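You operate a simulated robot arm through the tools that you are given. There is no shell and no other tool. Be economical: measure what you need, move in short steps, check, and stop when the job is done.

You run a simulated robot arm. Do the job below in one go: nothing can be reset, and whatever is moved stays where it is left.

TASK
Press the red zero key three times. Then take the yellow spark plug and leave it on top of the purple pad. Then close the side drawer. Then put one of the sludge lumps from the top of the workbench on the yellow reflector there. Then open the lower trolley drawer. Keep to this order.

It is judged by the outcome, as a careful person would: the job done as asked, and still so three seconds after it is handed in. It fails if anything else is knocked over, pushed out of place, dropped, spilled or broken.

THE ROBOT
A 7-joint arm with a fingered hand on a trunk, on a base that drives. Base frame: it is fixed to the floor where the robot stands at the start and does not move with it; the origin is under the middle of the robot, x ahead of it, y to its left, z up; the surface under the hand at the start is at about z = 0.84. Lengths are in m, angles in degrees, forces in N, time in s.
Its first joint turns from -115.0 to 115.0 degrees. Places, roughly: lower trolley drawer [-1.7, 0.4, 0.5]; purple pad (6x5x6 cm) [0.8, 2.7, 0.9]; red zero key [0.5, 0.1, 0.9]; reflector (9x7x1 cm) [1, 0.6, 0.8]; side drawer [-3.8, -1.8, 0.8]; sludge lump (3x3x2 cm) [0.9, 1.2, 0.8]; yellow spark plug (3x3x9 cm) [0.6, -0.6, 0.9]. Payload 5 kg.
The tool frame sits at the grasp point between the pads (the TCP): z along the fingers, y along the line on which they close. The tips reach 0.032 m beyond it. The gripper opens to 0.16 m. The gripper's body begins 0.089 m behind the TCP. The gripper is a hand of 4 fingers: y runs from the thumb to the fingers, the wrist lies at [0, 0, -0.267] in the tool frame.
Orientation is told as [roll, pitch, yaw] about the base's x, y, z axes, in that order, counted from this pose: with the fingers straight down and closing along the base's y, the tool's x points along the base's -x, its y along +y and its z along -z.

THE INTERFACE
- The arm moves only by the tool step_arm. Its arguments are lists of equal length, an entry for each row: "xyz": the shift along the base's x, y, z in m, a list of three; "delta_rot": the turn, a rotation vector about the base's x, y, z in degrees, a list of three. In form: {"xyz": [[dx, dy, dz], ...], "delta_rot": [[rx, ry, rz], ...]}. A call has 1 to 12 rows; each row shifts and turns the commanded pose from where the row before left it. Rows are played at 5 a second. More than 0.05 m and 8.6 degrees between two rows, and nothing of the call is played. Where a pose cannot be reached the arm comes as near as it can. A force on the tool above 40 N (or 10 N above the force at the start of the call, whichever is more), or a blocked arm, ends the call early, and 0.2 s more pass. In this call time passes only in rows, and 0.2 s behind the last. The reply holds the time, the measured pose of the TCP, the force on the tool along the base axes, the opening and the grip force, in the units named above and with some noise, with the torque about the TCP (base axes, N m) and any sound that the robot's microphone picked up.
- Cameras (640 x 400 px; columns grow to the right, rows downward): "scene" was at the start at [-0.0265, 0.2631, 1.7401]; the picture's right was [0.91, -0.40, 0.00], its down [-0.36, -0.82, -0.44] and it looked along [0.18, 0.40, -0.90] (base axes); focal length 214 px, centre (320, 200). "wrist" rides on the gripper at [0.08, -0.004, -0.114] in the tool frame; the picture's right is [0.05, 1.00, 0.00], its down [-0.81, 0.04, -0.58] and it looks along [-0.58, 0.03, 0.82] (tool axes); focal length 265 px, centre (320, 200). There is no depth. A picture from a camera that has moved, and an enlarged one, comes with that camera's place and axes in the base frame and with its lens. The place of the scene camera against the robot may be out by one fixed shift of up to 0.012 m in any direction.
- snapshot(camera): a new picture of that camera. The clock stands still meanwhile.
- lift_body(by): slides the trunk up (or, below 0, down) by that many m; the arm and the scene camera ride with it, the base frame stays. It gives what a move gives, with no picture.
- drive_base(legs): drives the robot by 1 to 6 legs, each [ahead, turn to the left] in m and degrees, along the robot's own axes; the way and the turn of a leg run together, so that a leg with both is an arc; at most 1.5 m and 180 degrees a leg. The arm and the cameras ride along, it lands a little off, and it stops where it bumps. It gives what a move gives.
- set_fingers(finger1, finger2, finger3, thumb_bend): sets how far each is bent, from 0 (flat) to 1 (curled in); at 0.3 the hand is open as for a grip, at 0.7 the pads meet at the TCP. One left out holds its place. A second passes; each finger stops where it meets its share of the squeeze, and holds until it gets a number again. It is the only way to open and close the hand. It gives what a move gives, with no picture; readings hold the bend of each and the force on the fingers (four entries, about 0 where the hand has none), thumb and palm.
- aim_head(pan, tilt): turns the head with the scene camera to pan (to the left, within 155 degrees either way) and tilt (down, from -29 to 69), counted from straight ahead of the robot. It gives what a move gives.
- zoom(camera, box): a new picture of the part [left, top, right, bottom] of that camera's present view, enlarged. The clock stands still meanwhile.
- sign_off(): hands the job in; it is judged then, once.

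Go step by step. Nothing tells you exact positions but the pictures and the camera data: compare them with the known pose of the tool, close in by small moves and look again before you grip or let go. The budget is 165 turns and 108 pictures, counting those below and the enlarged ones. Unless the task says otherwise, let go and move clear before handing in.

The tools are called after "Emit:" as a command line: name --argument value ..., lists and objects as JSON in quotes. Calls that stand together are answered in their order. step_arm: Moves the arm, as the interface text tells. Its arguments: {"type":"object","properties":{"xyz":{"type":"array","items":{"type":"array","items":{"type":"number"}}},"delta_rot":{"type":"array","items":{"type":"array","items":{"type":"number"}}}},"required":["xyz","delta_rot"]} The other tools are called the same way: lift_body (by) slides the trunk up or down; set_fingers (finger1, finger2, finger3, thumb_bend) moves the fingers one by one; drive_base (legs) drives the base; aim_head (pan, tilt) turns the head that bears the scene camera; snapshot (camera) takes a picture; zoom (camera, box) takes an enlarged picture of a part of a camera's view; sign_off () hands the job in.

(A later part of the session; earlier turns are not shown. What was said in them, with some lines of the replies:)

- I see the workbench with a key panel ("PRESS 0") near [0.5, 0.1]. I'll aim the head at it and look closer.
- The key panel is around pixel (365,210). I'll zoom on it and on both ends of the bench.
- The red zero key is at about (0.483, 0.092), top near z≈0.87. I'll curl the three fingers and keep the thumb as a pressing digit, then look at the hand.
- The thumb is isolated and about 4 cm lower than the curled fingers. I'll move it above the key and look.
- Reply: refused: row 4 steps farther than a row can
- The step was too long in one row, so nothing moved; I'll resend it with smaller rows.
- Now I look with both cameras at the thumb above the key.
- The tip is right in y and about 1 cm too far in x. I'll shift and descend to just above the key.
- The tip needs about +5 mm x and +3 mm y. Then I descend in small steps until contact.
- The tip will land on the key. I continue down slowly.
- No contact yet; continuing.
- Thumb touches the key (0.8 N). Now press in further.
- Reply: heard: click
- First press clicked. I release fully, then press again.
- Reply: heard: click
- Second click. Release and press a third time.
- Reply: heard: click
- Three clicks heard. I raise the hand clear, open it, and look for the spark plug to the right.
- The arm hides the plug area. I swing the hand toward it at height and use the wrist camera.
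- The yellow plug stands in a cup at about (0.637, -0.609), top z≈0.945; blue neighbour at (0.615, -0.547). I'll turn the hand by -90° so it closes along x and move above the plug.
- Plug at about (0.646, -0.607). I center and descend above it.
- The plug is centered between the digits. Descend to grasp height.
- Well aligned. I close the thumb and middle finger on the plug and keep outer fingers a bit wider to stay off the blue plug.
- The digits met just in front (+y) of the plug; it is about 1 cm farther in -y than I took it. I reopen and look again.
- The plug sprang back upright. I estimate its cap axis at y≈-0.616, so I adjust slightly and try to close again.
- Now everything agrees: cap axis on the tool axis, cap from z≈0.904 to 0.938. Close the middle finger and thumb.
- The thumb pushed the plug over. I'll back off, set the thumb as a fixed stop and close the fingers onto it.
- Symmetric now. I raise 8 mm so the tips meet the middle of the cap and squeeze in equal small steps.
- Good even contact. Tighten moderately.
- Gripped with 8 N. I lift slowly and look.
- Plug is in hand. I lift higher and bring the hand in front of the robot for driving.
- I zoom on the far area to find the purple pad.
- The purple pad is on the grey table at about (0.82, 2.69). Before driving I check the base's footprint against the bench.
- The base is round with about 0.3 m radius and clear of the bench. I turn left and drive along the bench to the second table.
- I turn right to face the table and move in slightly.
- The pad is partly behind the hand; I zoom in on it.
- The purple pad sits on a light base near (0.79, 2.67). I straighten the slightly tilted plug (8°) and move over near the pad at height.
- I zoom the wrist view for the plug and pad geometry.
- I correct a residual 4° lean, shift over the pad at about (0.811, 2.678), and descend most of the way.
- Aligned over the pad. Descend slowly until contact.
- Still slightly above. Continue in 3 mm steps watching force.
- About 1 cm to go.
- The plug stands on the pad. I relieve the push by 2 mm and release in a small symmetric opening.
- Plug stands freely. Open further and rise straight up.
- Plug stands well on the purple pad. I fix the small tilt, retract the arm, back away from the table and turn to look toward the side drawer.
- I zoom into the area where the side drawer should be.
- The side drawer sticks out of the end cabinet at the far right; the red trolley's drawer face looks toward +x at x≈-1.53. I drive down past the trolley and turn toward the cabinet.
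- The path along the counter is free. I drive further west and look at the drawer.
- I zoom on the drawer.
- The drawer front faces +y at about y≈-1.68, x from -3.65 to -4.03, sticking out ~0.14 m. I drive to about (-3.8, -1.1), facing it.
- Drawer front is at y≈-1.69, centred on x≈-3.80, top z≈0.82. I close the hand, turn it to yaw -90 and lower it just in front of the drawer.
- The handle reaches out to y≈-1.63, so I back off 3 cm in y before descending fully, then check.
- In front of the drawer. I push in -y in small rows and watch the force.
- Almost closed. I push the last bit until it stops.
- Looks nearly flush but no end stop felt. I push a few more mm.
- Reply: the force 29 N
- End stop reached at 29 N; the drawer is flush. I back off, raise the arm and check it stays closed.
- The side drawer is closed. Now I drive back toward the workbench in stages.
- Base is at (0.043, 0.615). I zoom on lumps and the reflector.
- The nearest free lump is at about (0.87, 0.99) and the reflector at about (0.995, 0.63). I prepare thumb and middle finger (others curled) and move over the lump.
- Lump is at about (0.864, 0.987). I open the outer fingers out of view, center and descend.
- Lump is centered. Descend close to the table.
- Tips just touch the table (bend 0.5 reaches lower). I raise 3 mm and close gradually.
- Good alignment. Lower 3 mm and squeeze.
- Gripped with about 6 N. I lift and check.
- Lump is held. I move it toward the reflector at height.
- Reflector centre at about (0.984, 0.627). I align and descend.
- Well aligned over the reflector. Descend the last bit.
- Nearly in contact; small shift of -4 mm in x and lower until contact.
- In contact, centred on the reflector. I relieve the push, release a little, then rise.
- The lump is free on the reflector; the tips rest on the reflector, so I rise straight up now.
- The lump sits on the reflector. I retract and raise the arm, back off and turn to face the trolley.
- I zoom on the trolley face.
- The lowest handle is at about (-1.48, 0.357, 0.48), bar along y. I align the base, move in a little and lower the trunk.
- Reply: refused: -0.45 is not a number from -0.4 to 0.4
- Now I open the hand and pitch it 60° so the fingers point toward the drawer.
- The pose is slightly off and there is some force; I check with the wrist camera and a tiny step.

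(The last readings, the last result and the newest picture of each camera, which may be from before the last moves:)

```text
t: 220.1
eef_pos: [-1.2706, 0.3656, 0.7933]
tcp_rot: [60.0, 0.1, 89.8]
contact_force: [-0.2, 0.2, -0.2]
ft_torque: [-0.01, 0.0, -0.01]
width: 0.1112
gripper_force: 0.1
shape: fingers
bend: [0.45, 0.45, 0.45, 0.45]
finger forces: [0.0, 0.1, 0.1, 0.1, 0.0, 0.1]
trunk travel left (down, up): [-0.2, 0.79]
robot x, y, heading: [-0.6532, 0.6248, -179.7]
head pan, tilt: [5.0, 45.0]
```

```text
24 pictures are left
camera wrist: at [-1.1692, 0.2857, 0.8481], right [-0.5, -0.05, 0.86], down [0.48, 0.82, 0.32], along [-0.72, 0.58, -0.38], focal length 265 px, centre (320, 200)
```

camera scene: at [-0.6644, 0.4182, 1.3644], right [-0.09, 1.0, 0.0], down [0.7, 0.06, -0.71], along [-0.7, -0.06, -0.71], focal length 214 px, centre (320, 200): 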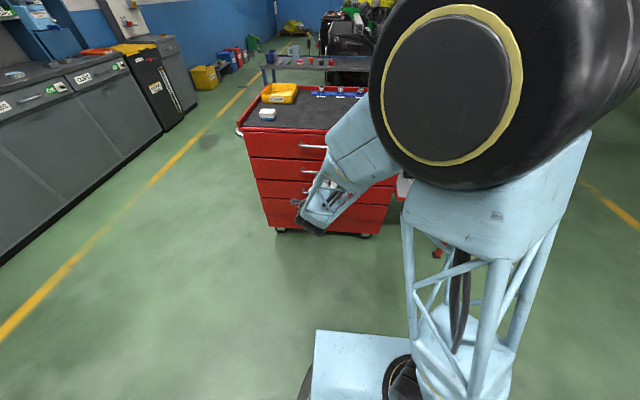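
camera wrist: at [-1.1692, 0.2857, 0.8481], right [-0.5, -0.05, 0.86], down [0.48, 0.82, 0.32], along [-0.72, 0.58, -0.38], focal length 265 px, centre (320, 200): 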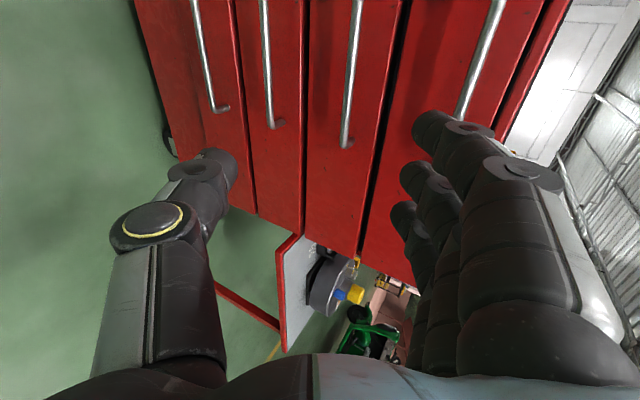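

Settled fine. The lower bar is at x≈-1.48, z≈0.48. I lower the trunk and then the hand to just in front of it.

Emit:
lift_body --by -0.19

Emit:
step_arm --xyz '[[-0.03, -0.003, -0.02], [-0.03, -0.003, -0.02], [-0.025, 0, -0.01], [0, 0, 0]]' --delta_rot '[[0, 0, 0], [0, 0, 0], [0, 0, 0], [0, 0, 0]]'

Emit:
snapshot --camera "wrist"

```text
t: 222.2
eef_pos: [-1.2695, 0.3664, 0.6034]
tcp_rot: [59.8, 0.0, 89.9]
contact_force: [-1.2, 0.6, -0.6]
ft_torque: [-0.01, 0.01, 0.01]
width: 0.1113
gripper_force: 0.2
shape: fingers
bend: [0.45, 0.45, 0.45, 0.45]
finger forces: [0.0, 0.0, 0.0, 0.0, 0.0, 0.0]
trunk travel left (down, up): [-0.01, 0.98]
robot x, y, heading: [-0.6517, 0.6282, -179.7]
head pan, tilt: [5.0, 45.0]
```

```text
t: 223.2
eef_pos: [-1.3558, 0.3637, 0.5538]
tcp_rot: [59.8, 0.0, 89.9]
contact_force: [0.2, 0.2, -0.4]
ft_torque: [0.0, 0.02, 0.0]
width: 0.1108
gripper_force: 0.0
shape: fingers
bend: [0.45, 0.45, 0.45, 0.45]
finger forces: [0.0, 0.0, 0.0, 0.0, 0.0, 0.0]
trunk travel left (down, up): [-0.01, 0.98]
robot x, y, heading: [-0.6514, 0.6242, -180.0]
head pan, tilt: [5.0, 45.0]
```

```text
23 pictures are left
camera wrist: at [-1.2549, 0.2825, 0.608], right [-0.5, -0.05, 0.86], down [0.48, 0.81, 0.32], along [-0.72, 0.58, -0.38], focal length 265 px, centre (320, 200)
```

wrist: 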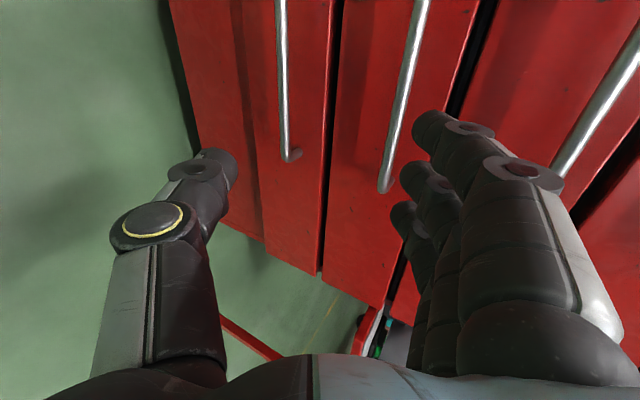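

Triangulating, the lowest handle is really at z≈0.39 and the next one at about (-1.545, 0.36, 0.545), which matches the given place (z≈0.5) for the "lower" drawer. I pitch the hand to nearly horizontal at that handle's height and look.

Emit:
step_arm --xyz '[[0, 0, 0], [0, 0, 0], [0, -0.002, 0], [0, -0.002, -0.005], [0, 0, 0]]' --delta_rot '[[0, 7, 0], [0, 7, 0], [0, 7, 0], [0, 7, 0], [0, 0, 0]]'

Emit:
snapshot --camera "wrist"

```text
t: 224.4
eef_pos: [-1.3561, 0.3562, 0.5499]
tcp_rot: [88.0, 0.0, 89.9]
contact_force: [0.0, 0.1, -0.5]
ft_torque: [0.02, -0.02, 0.04]
width: 0.1113
gripper_force: 0.0
shape: fingers
bend: [0.45, 0.45, 0.45, 0.45]
finger forces: [0.0, 0.1, 0.0, 0.0, 0.0, 0.1]
trunk travel left (down, up): [-0.01, 0.98]
robot x, y, heading: [-0.6548, 0.6258, -179.9]
head pan, tilt: [5.0, 45.0]
```

```text
22 pictures are left
camera wrist: at [-1.2414, 0.276, 0.55], right [-0.03, -0.05, 1.0], down [0.58, 0.81, 0.06], along [-0.82, 0.58, 0.0], focal length 265 px, centre (320, 200)
```

wrist: 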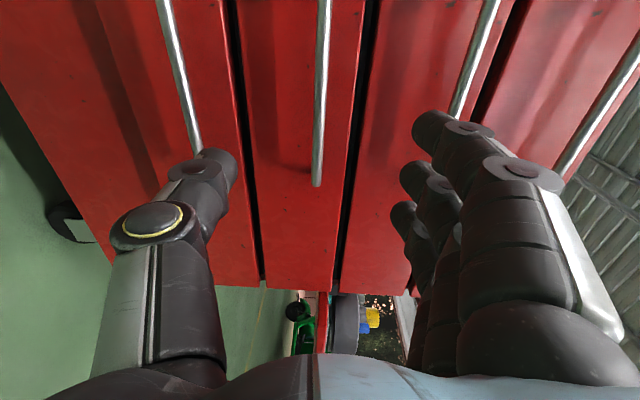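

Four handles are clear now; the third (z≈0.546, my target) lies right between thumb and fingers. I approach it.

Emit:
step_arm --xyz '[[-0.04, 0, -0.002], [-0.04, 0, -0.001], [-0.04, 0, 0], [-0.02, 0, 0]]' --delta_rot '[[0, 0, 0], [0, 0, 0], [0, 0, 0], [0, 0, 0]]'

Emit:
snapshot --camera "wrist"

```text
t: 225.4
eef_pos: [-1.4958, 0.356, 0.5454]
tcp_rot: [88.1, 0.1, 90.0]
contact_force: [-1.6, -0.4, 0.5]
ft_torque: [0.01, 0.01, 0.01]
width: 0.1114
gripper_force: 0.0
shape: fingers
bend: [0.45, 0.45, 0.45, 0.45]
finger forces: [0.0, 0.1, 0.0, 0.0, 0.1, 0.0]
trunk travel left (down, up): [-0.01, 0.98]
robot x, y, heading: [-0.653, 0.6244, -179.8]
head pan, tilt: [5.0, 45.0]
```

```text
21 pictures are left
camera wrist: at [-1.3823, 0.2759, 0.5464], right [-0.04, -0.05, 1.0], down [0.58, 0.82, 0.06], along [-0.82, 0.58, 0.0], focal length 265 px, centre (320, 200)
```

wrist: 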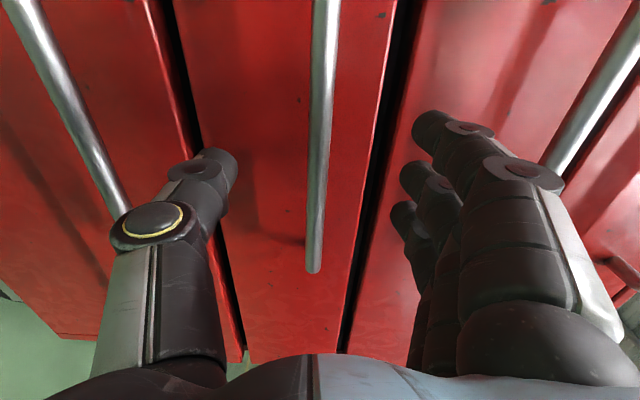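

Bar at x≈-1.54. I advance 3 cm more, watching force.

Emit:
step_arm --xyz '[[-0.012, 0, 0], [-0.01, 0, 0], [-0.008, 0, 0]]' --delta_rot '[[0, 0, 0], [0, 0, 0], [0, 0, 0]]'

Emit:
set_fingers --finger1 0.62 --finger2 0.62 --finger3 0.62 --thumb_bend 0.62

Emit:
snapshot --camera "wrist"

```text
t: 226.2
eef_pos: [-1.5257, 0.3566, 0.5453]
tcp_rot: [87.9, 0.1, 89.9]
contact_force: [-0.6, 0.7, 0.3]
ft_torque: [0.02, 0.04, 0.02]
width: 0.1115
gripper_force: 0.1
shape: fingers
bend: [0.45, 0.45, 0.45, 0.45]
finger forces: [0.0, 0.0, 0.0, 0.0, 0.0, 0.1]
trunk travel left (down, up): [-0.01, 0.98]
robot x, y, heading: [-0.6513, 0.6269, -179.7]
head pan, tilt: [5.0, 45.0]
```

```text
t: 227.2
eef_pos: [-1.5259, 0.3564, 0.5462]
tcp_rot: [87.9, 0.1, 89.9]
contact_force: [0.5, 0.3, 0.2]
ft_torque: [0.04, 0.02, -0.05]
width: 0.0469
gripper_force: 0.0
shape: fingers
bend: [0.62, 0.62, 0.62, 0.62]
finger forces: [0.0, 0.0, 0.0, 0.0, 0.0, 0.1]
trunk travel left (down, up): [-0.01, 0.98]
robot x, y, heading: [-0.6545, 0.6233, -180.0]
head pan, tilt: [5.0, 45.0]
```

```text
20 pictures are left
camera wrist: at [-1.4114, 0.2755, 0.5463], right [-0.04, -0.05, 1.0], down [0.58, 0.81, 0.06], along [-0.82, 0.58, 0.0], focal length 265 px, centre (320, 200)
```

wrist: 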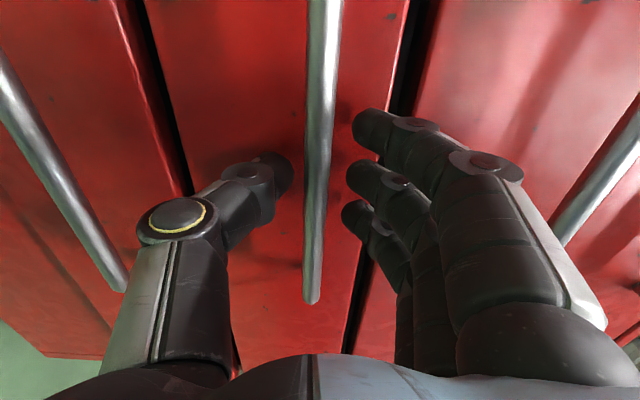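

Fingers straddle the bar. Close on it.

Emit:
set_fingers --finger1 0.8 --finger2 0.8 --finger3 0.8 --thumb_bend 0.75

Emit:
snapshot --camera "wrist"

```text
t: 228.2
eef_pos: [-1.525, 0.3564, 0.5453]
tcp_rot: [88.0, 0.2, 89.9]
contact_force: [-0.6, 0.2, 5.3]
ft_torque: [0.02, -0.18, -0.01]
width: 0.0178
gripper_force: 6.4
shape: fingers
bend: [0.77, 0.74, 0.76, 0.73]
finger forces: [6.4, 0.0, 6.3, 0.0, 0.0, 0.0]
trunk travel left (down, up): [-0.01, 0.98]
robot x, y, heading: [-0.6471, 0.6264, -179.9]
head pan, tilt: [5.0, 45.0]
```

```text
19 pictures are left
camera wrist: at [-1.4115, 0.2757, 0.5469], right [-0.04, -0.05, 1.0], down [0.58, 0.81, 0.06], along [-0.82, 0.58, 0.0], focal length 265 px, centre (320, 200)
```

wrist: 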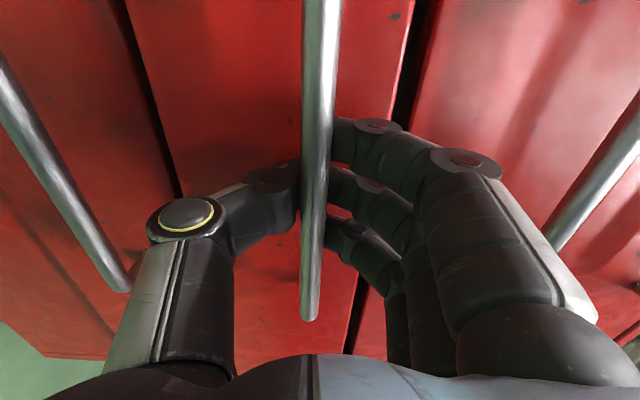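

The fingers are hooked behind the bar. I pull gently with the arm.

Emit:
step_arm --xyz '[[0.012, 0, 0], [0.015, 0, 0], [0.015, 0, 0], [0.015, 0, 0]]' --delta_rot '[[0, 0, 0], [0, 0, 0], [0, 0, 0], [0, 0, 0]]'

Emit:
snapshot --camera "wrist"

```text
t: 229.2
eef_pos: [-1.4672, 0.3565, 0.5468]
tcp_rot: [87.8, 0.1, 90.0]
contact_force: [0.3, 0.1, 4.4]
ft_torque: [0.01, -0.28, 0.02]
width: 0.0179
gripper_force: 6.1
shape: fingers
bend: [0.77, 0.75, 0.76, 0.73]
finger forces: [6.6, 0.0, 6.5, 0.0, 0.0, 0.0]
trunk travel left (down, up): [-0.01, 0.98]
robot x, y, heading: [-0.6546, 0.6244, -179.6]
head pan, tilt: [5.0, 45.0]
```

```text
18 pictures are left
camera wrist: at [-1.3532, 0.2759, 0.5469], right [-0.04, -0.05, 1.0], down [0.58, 0.81, 0.06], along [-0.82, 0.58, 0.0], focal length 265 px, centre (320, 200)
```

wrist: 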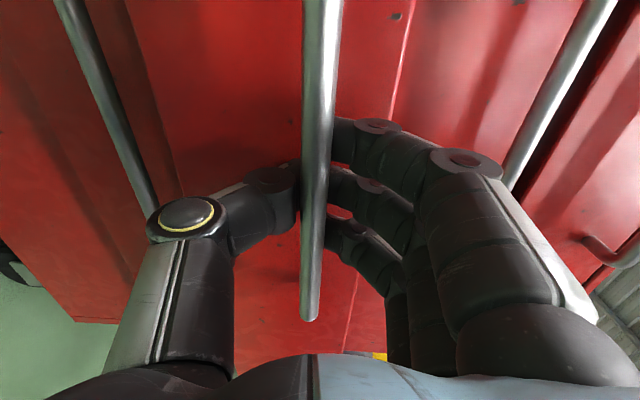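

The drawer slides out with the hand. I keep pulling.

Emit:
step_arm --xyz '[[0.018, 0, 0], [0.018, 0, 0], [0.018, 0, 0], [0.018, 0, 0], [0.018, 0, 0], [0.018, 0, 0]]' --delta_rot '[[0, 0, 0], [0, 0, 0], [0, 0, 0], [0, 0, 0], [0, 0, 0], [0, 0, 0]]'

Emit:
snapshot --camera "scene"

```text
t: 230.6
eef_pos: [-1.359, 0.3568, 0.5458]
tcp_rot: [87.9, 0.1, 89.9]
contact_force: [0.4, -0.1, 3.8]
ft_torque: [0.04, -0.21, 0.05]
width: 0.0175
gripper_force: 6.5
shape: fingers
bend: [0.77, 0.75, 0.77, 0.73]
finger forces: [6.6, 0.0, 6.7, 0.1, 0.1, 0.0]
trunk travel left (down, up): [-0.01, 0.98]
robot x, y, heading: [-0.6493, 0.6285, -179.8]
head pan, tilt: [5.0, 45.0]
```

```text
17 pictures are left
camera scene: at [-0.6641, 0.4182, 1.1744], right [-0.09, 1.0, 0.0], down [0.7, 0.06, -0.71], along [-0.7, -0.06, -0.71], focal length 214 px, centre (320, 200)
```

scene: 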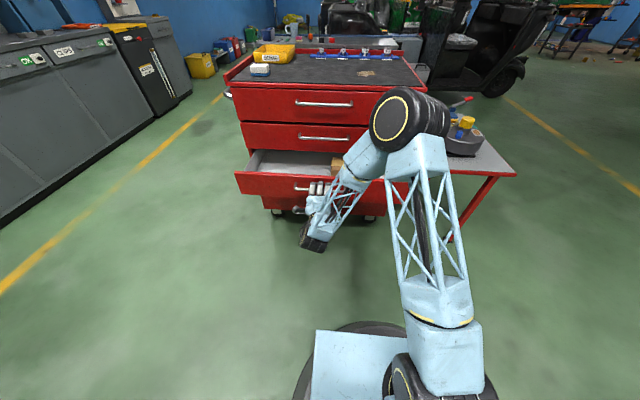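

The drawer is about 0.17 m open. I pull further until its end stop or reach limit.

Emit:
step_arm --xyz '[[0.015, 0, 0], [0.015, 0, 0], [0.015, 0, 0], [0.015, 0, 0]]' --delta_rot '[[0, 0, 0], [0, 0, 0], [0, 0, 0], [0, 0, 0]]'

```text
t: 231.6
eef_pos: [-1.3009, 0.3566, 0.5433]
tcp_rot: [88.0, 0.1, 89.8]
contact_force: [-0.4, 2.1, 12.3]
ft_torque: [0.02, -0.08, -0.07]
width: 0.0176
gripper_force: 6.7
shape: fingers
bend: [0.77, 0.76, 0.77, 0.73]
finger forces: [6.3, 0.0, 6.3, 0.0, 0.0, 0.1]
trunk travel left (down, up): [-0.01, 0.98]
robot x, y, heading: [-0.6512, 0.6245, -179.7]
head pan, tilt: [5.0, 45.0]
```

Emit:
step_arm --xyz '[[0.0, 0, 0.002], [0.01, 0, 0], [0.01, 0, 0], [0.01, 0, 0]]' --delta_rot '[[0, 0, 0], [0, 0, 0], [0, 0, 0], [0, 0, 0]]'

Emit:
snapshot --camera "scene"

```text
t: 232.6
eef_pos: [-1.2698, 0.3563, 0.5461]
tcp_rot: [88.0, 0.0, 90.0]
contact_force: [0.8, 7.7, -1.4]
ft_torque: [0.09, -0.32, -0.04]
width: 0.0176
gripper_force: 19.7
shape: fingers
bend: [0.77, 0.76, 0.77, 0.73]
finger forces: [7.1, 0.0, 7.3, 0.0, 24.1, 0.0]
trunk travel left (down, up): [-0.01, 0.98]
robot x, y, heading: [-0.6542, 0.6221, -180.0]
head pan, tilt: [5.0, 45.0]
```

```text
16 pictures are left
camera scene: at [-0.6644, 0.4184, 1.1743], right [-0.09, 1.0, 0.0], down [0.7, 0.06, -0.71], along [-0.7, -0.06, -0.71], focal length 214 px, centre (320, 200)
```

scene: 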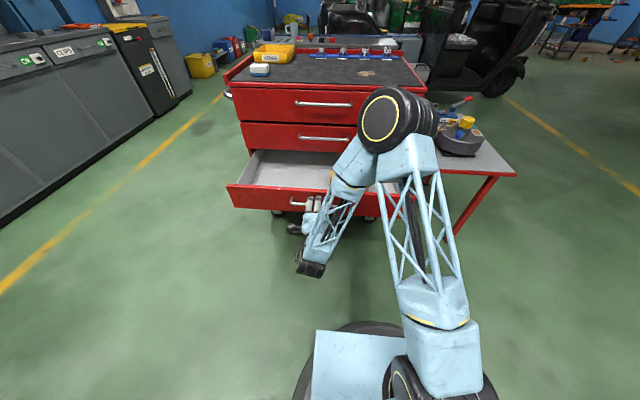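

Open about 0.255 m and no end stop yet. I ease z slightly and pull a few more cm.

Emit:
step_arm --xyz '[[0.0, 0, -0.001], [0.01, 0, 0], [0.01, 0, 0], [0.01, 0, 0], [0.01, 0, 0]]' --delta_rot '[[0, 0, 0], [0, 0, 0], [0, 0, 0], [0, 0, 0], [0, 0, 0]]'

```text
t: 233.8
eef_pos: [-1.2286, 0.3566, 0.5477]
tcp_rot: [87.8, 0.1, 89.9]
contact_force: [-1.0, 4.0, -5.0]
ft_torque: [0.0, -0.3, 0.02]
width: 0.0175
gripper_force: 20.7
shape: fingers
bend: [0.77, 0.76, 0.77, 0.74]
finger forces: [7.9, 0.0, 7.7, 0.0, 25.7, 0.0]
trunk travel left (down, up): [-0.01, 0.98]
robot x, y, heading: [-0.6509, 0.6256, -179.7]
head pan, tilt: [5.0, 45.0]
```

Emit:
step_arm --xyz '[[0.0, 0, -0.002], [0.01, 0, 0], [0.01, 0, 0], [0.01, 0, 0]]' --delta_rot '[[0, 0, 0], [0, 0, 0], [0, 0, 0], [0, 0, 0]]'

Emit:
snapshot --camera "wrist"

```text
t: 234.8
eef_pos: [-1.2009, 0.3569, 0.5458]
tcp_rot: [88.0, 0.0, 89.9]
contact_force: [0.2, 7.9, 10.4]
ft_torque: [0.03, -0.09, -0.11]
width: 0.017
gripper_force: 6.5
shape: fingers
bend: [0.77, 0.77, 0.77, 0.74]
finger forces: [6.4, 0.1, 6.4, 0.1, 0.1, 0.1]
trunk travel left (down, up): [-0.01, 0.98]
robot x, y, heading: [-0.6537, 0.625, -179.8]
head pan, tilt: [5.0, 45.0]
```

```text
15 pictures are left
camera wrist: at [-1.0861, 0.2759, 0.5459], right [-0.04, -0.05, 1.0], down [0.58, 0.81, 0.06], along [-0.82, 0.58, 0.0], focal length 265 px, centre (320, 200)
```

wrist: 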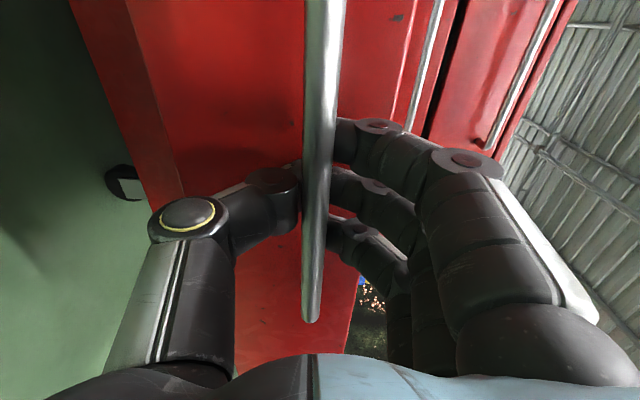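

Emit:
snapshot --camera "scene"

```text
14 pictures are left
camera scene: at [-0.6639, 0.4187, 1.1745], right [-0.09, 1.0, 0.0], down [0.7, 0.06, -0.71], along [-0.7, -0.06, -0.71], focal length 214 px, centre (320, 200)
```

scene: 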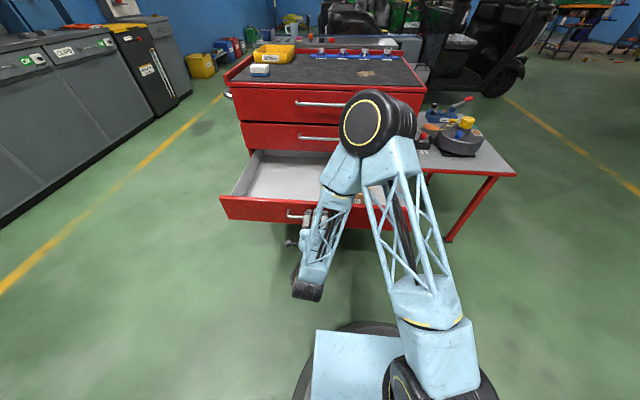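

The drawer is well open and the trolley hasn't moved. I release the bar and back the base straight away.

Emit:
set_fingers --finger1 0.45 --finger2 0.45 --finger3 0.45 --thumb_bend 0.45

Emit:
snapshot --camera "wrist"

```text
t: 235.8
eef_pos: [-1.2002, 0.3571, 0.5459]
tcp_rot: [88.0, 0.2, 89.9]
contact_force: [0.1, -0.4, 0.2]
ft_torque: [-0.02, 0.03, -0.02]
width: 0.1108
gripper_force: 0.1
shape: fingers
bend: [0.45, 0.45, 0.45, 0.45]
finger forces: [0.0, 0.0, 0.0, 0.0, 0.0, 0.0]
trunk travel left (down, up): [-0.01, 0.98]
robot x, y, heading: [-0.6489, 0.6253, -179.8]
head pan, tilt: [5.0, 45.0]
```

```text
13 pictures are left
camera wrist: at [-1.0864, 0.2757, 0.5455], right [-0.04, -0.05, 1.0], down [0.58, 0.81, 0.06], along [-0.82, 0.58, 0.0], focal length 265 px, centre (320, 200)
```

wrist: 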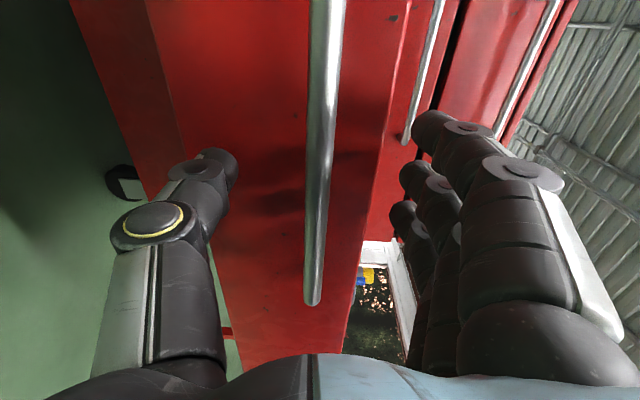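

Hand is free of the bar. Drive straight back and verify.

Emit:
drive_base --legs '[[-0.25, 0]]'

Emit:
snapshot --camera "scene"

```text
t: 237.6
eef_pos: [-0.9531, 0.3558, 0.5447]
tcp_rot: [87.9, 0.1, 90.0]
contact_force: [0.9, -0.3, -0.8]
ft_torque: [0.0, 0.03, -0.03]
width: 0.1103
gripper_force: 0.1
shape: fingers
bend: [0.45, 0.45, 0.45, 0.45]
finger forces: [0.0, 0.1, 0.0, 0.0, 0.0, 0.1]
trunk travel left (down, up): [-0.01, 0.98]
robot x, y, heading: [-0.4077, 0.6267, -179.6]
head pan, tilt: [5.0, 45.0]
```

```text
12 pictures are left
camera scene: at [-0.4168, 0.4192, 1.1743], right [-0.09, 1.0, 0.0], down [0.7, 0.07, -0.71], along [-0.7, -0.07, -0.71], focal length 214 px, centre (320, 200)
```

scene: 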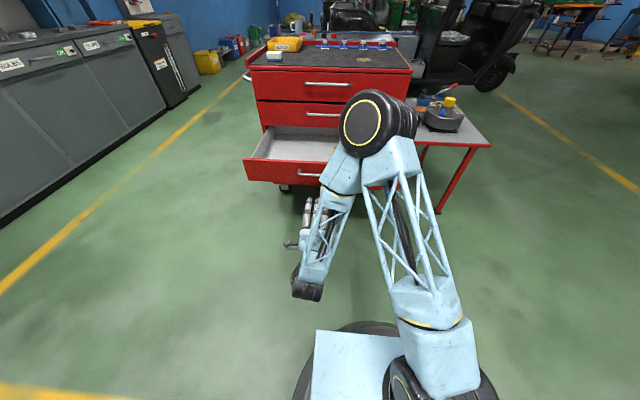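

The third drawer from the top is standing open and the hand is clear of it. Its height matches the place given for the lower drawer. All five steps are finished, so I hand in.

Emit:
sign_off

```text
The job is handed in.
```

All five steps are done, in order:
- **Zero key:** I pressed it three times and heard three clicks.
- **Spark plug:** the yellow plug stands upright on the purple pad.
- **Side drawer:** it is pushed shut against its stop.
- **Sludge lump:** one lump sits on the yellow reflector.
- **Trolley drawer:** it is pulled about 0.32 m open, not to an end stop. The trolley has four drawers; I took "lower" to mean the third from the top. Its handle is at about z = 0.55, close to the place you gave (z = 0.5), while the bottom one is at about 0.39.
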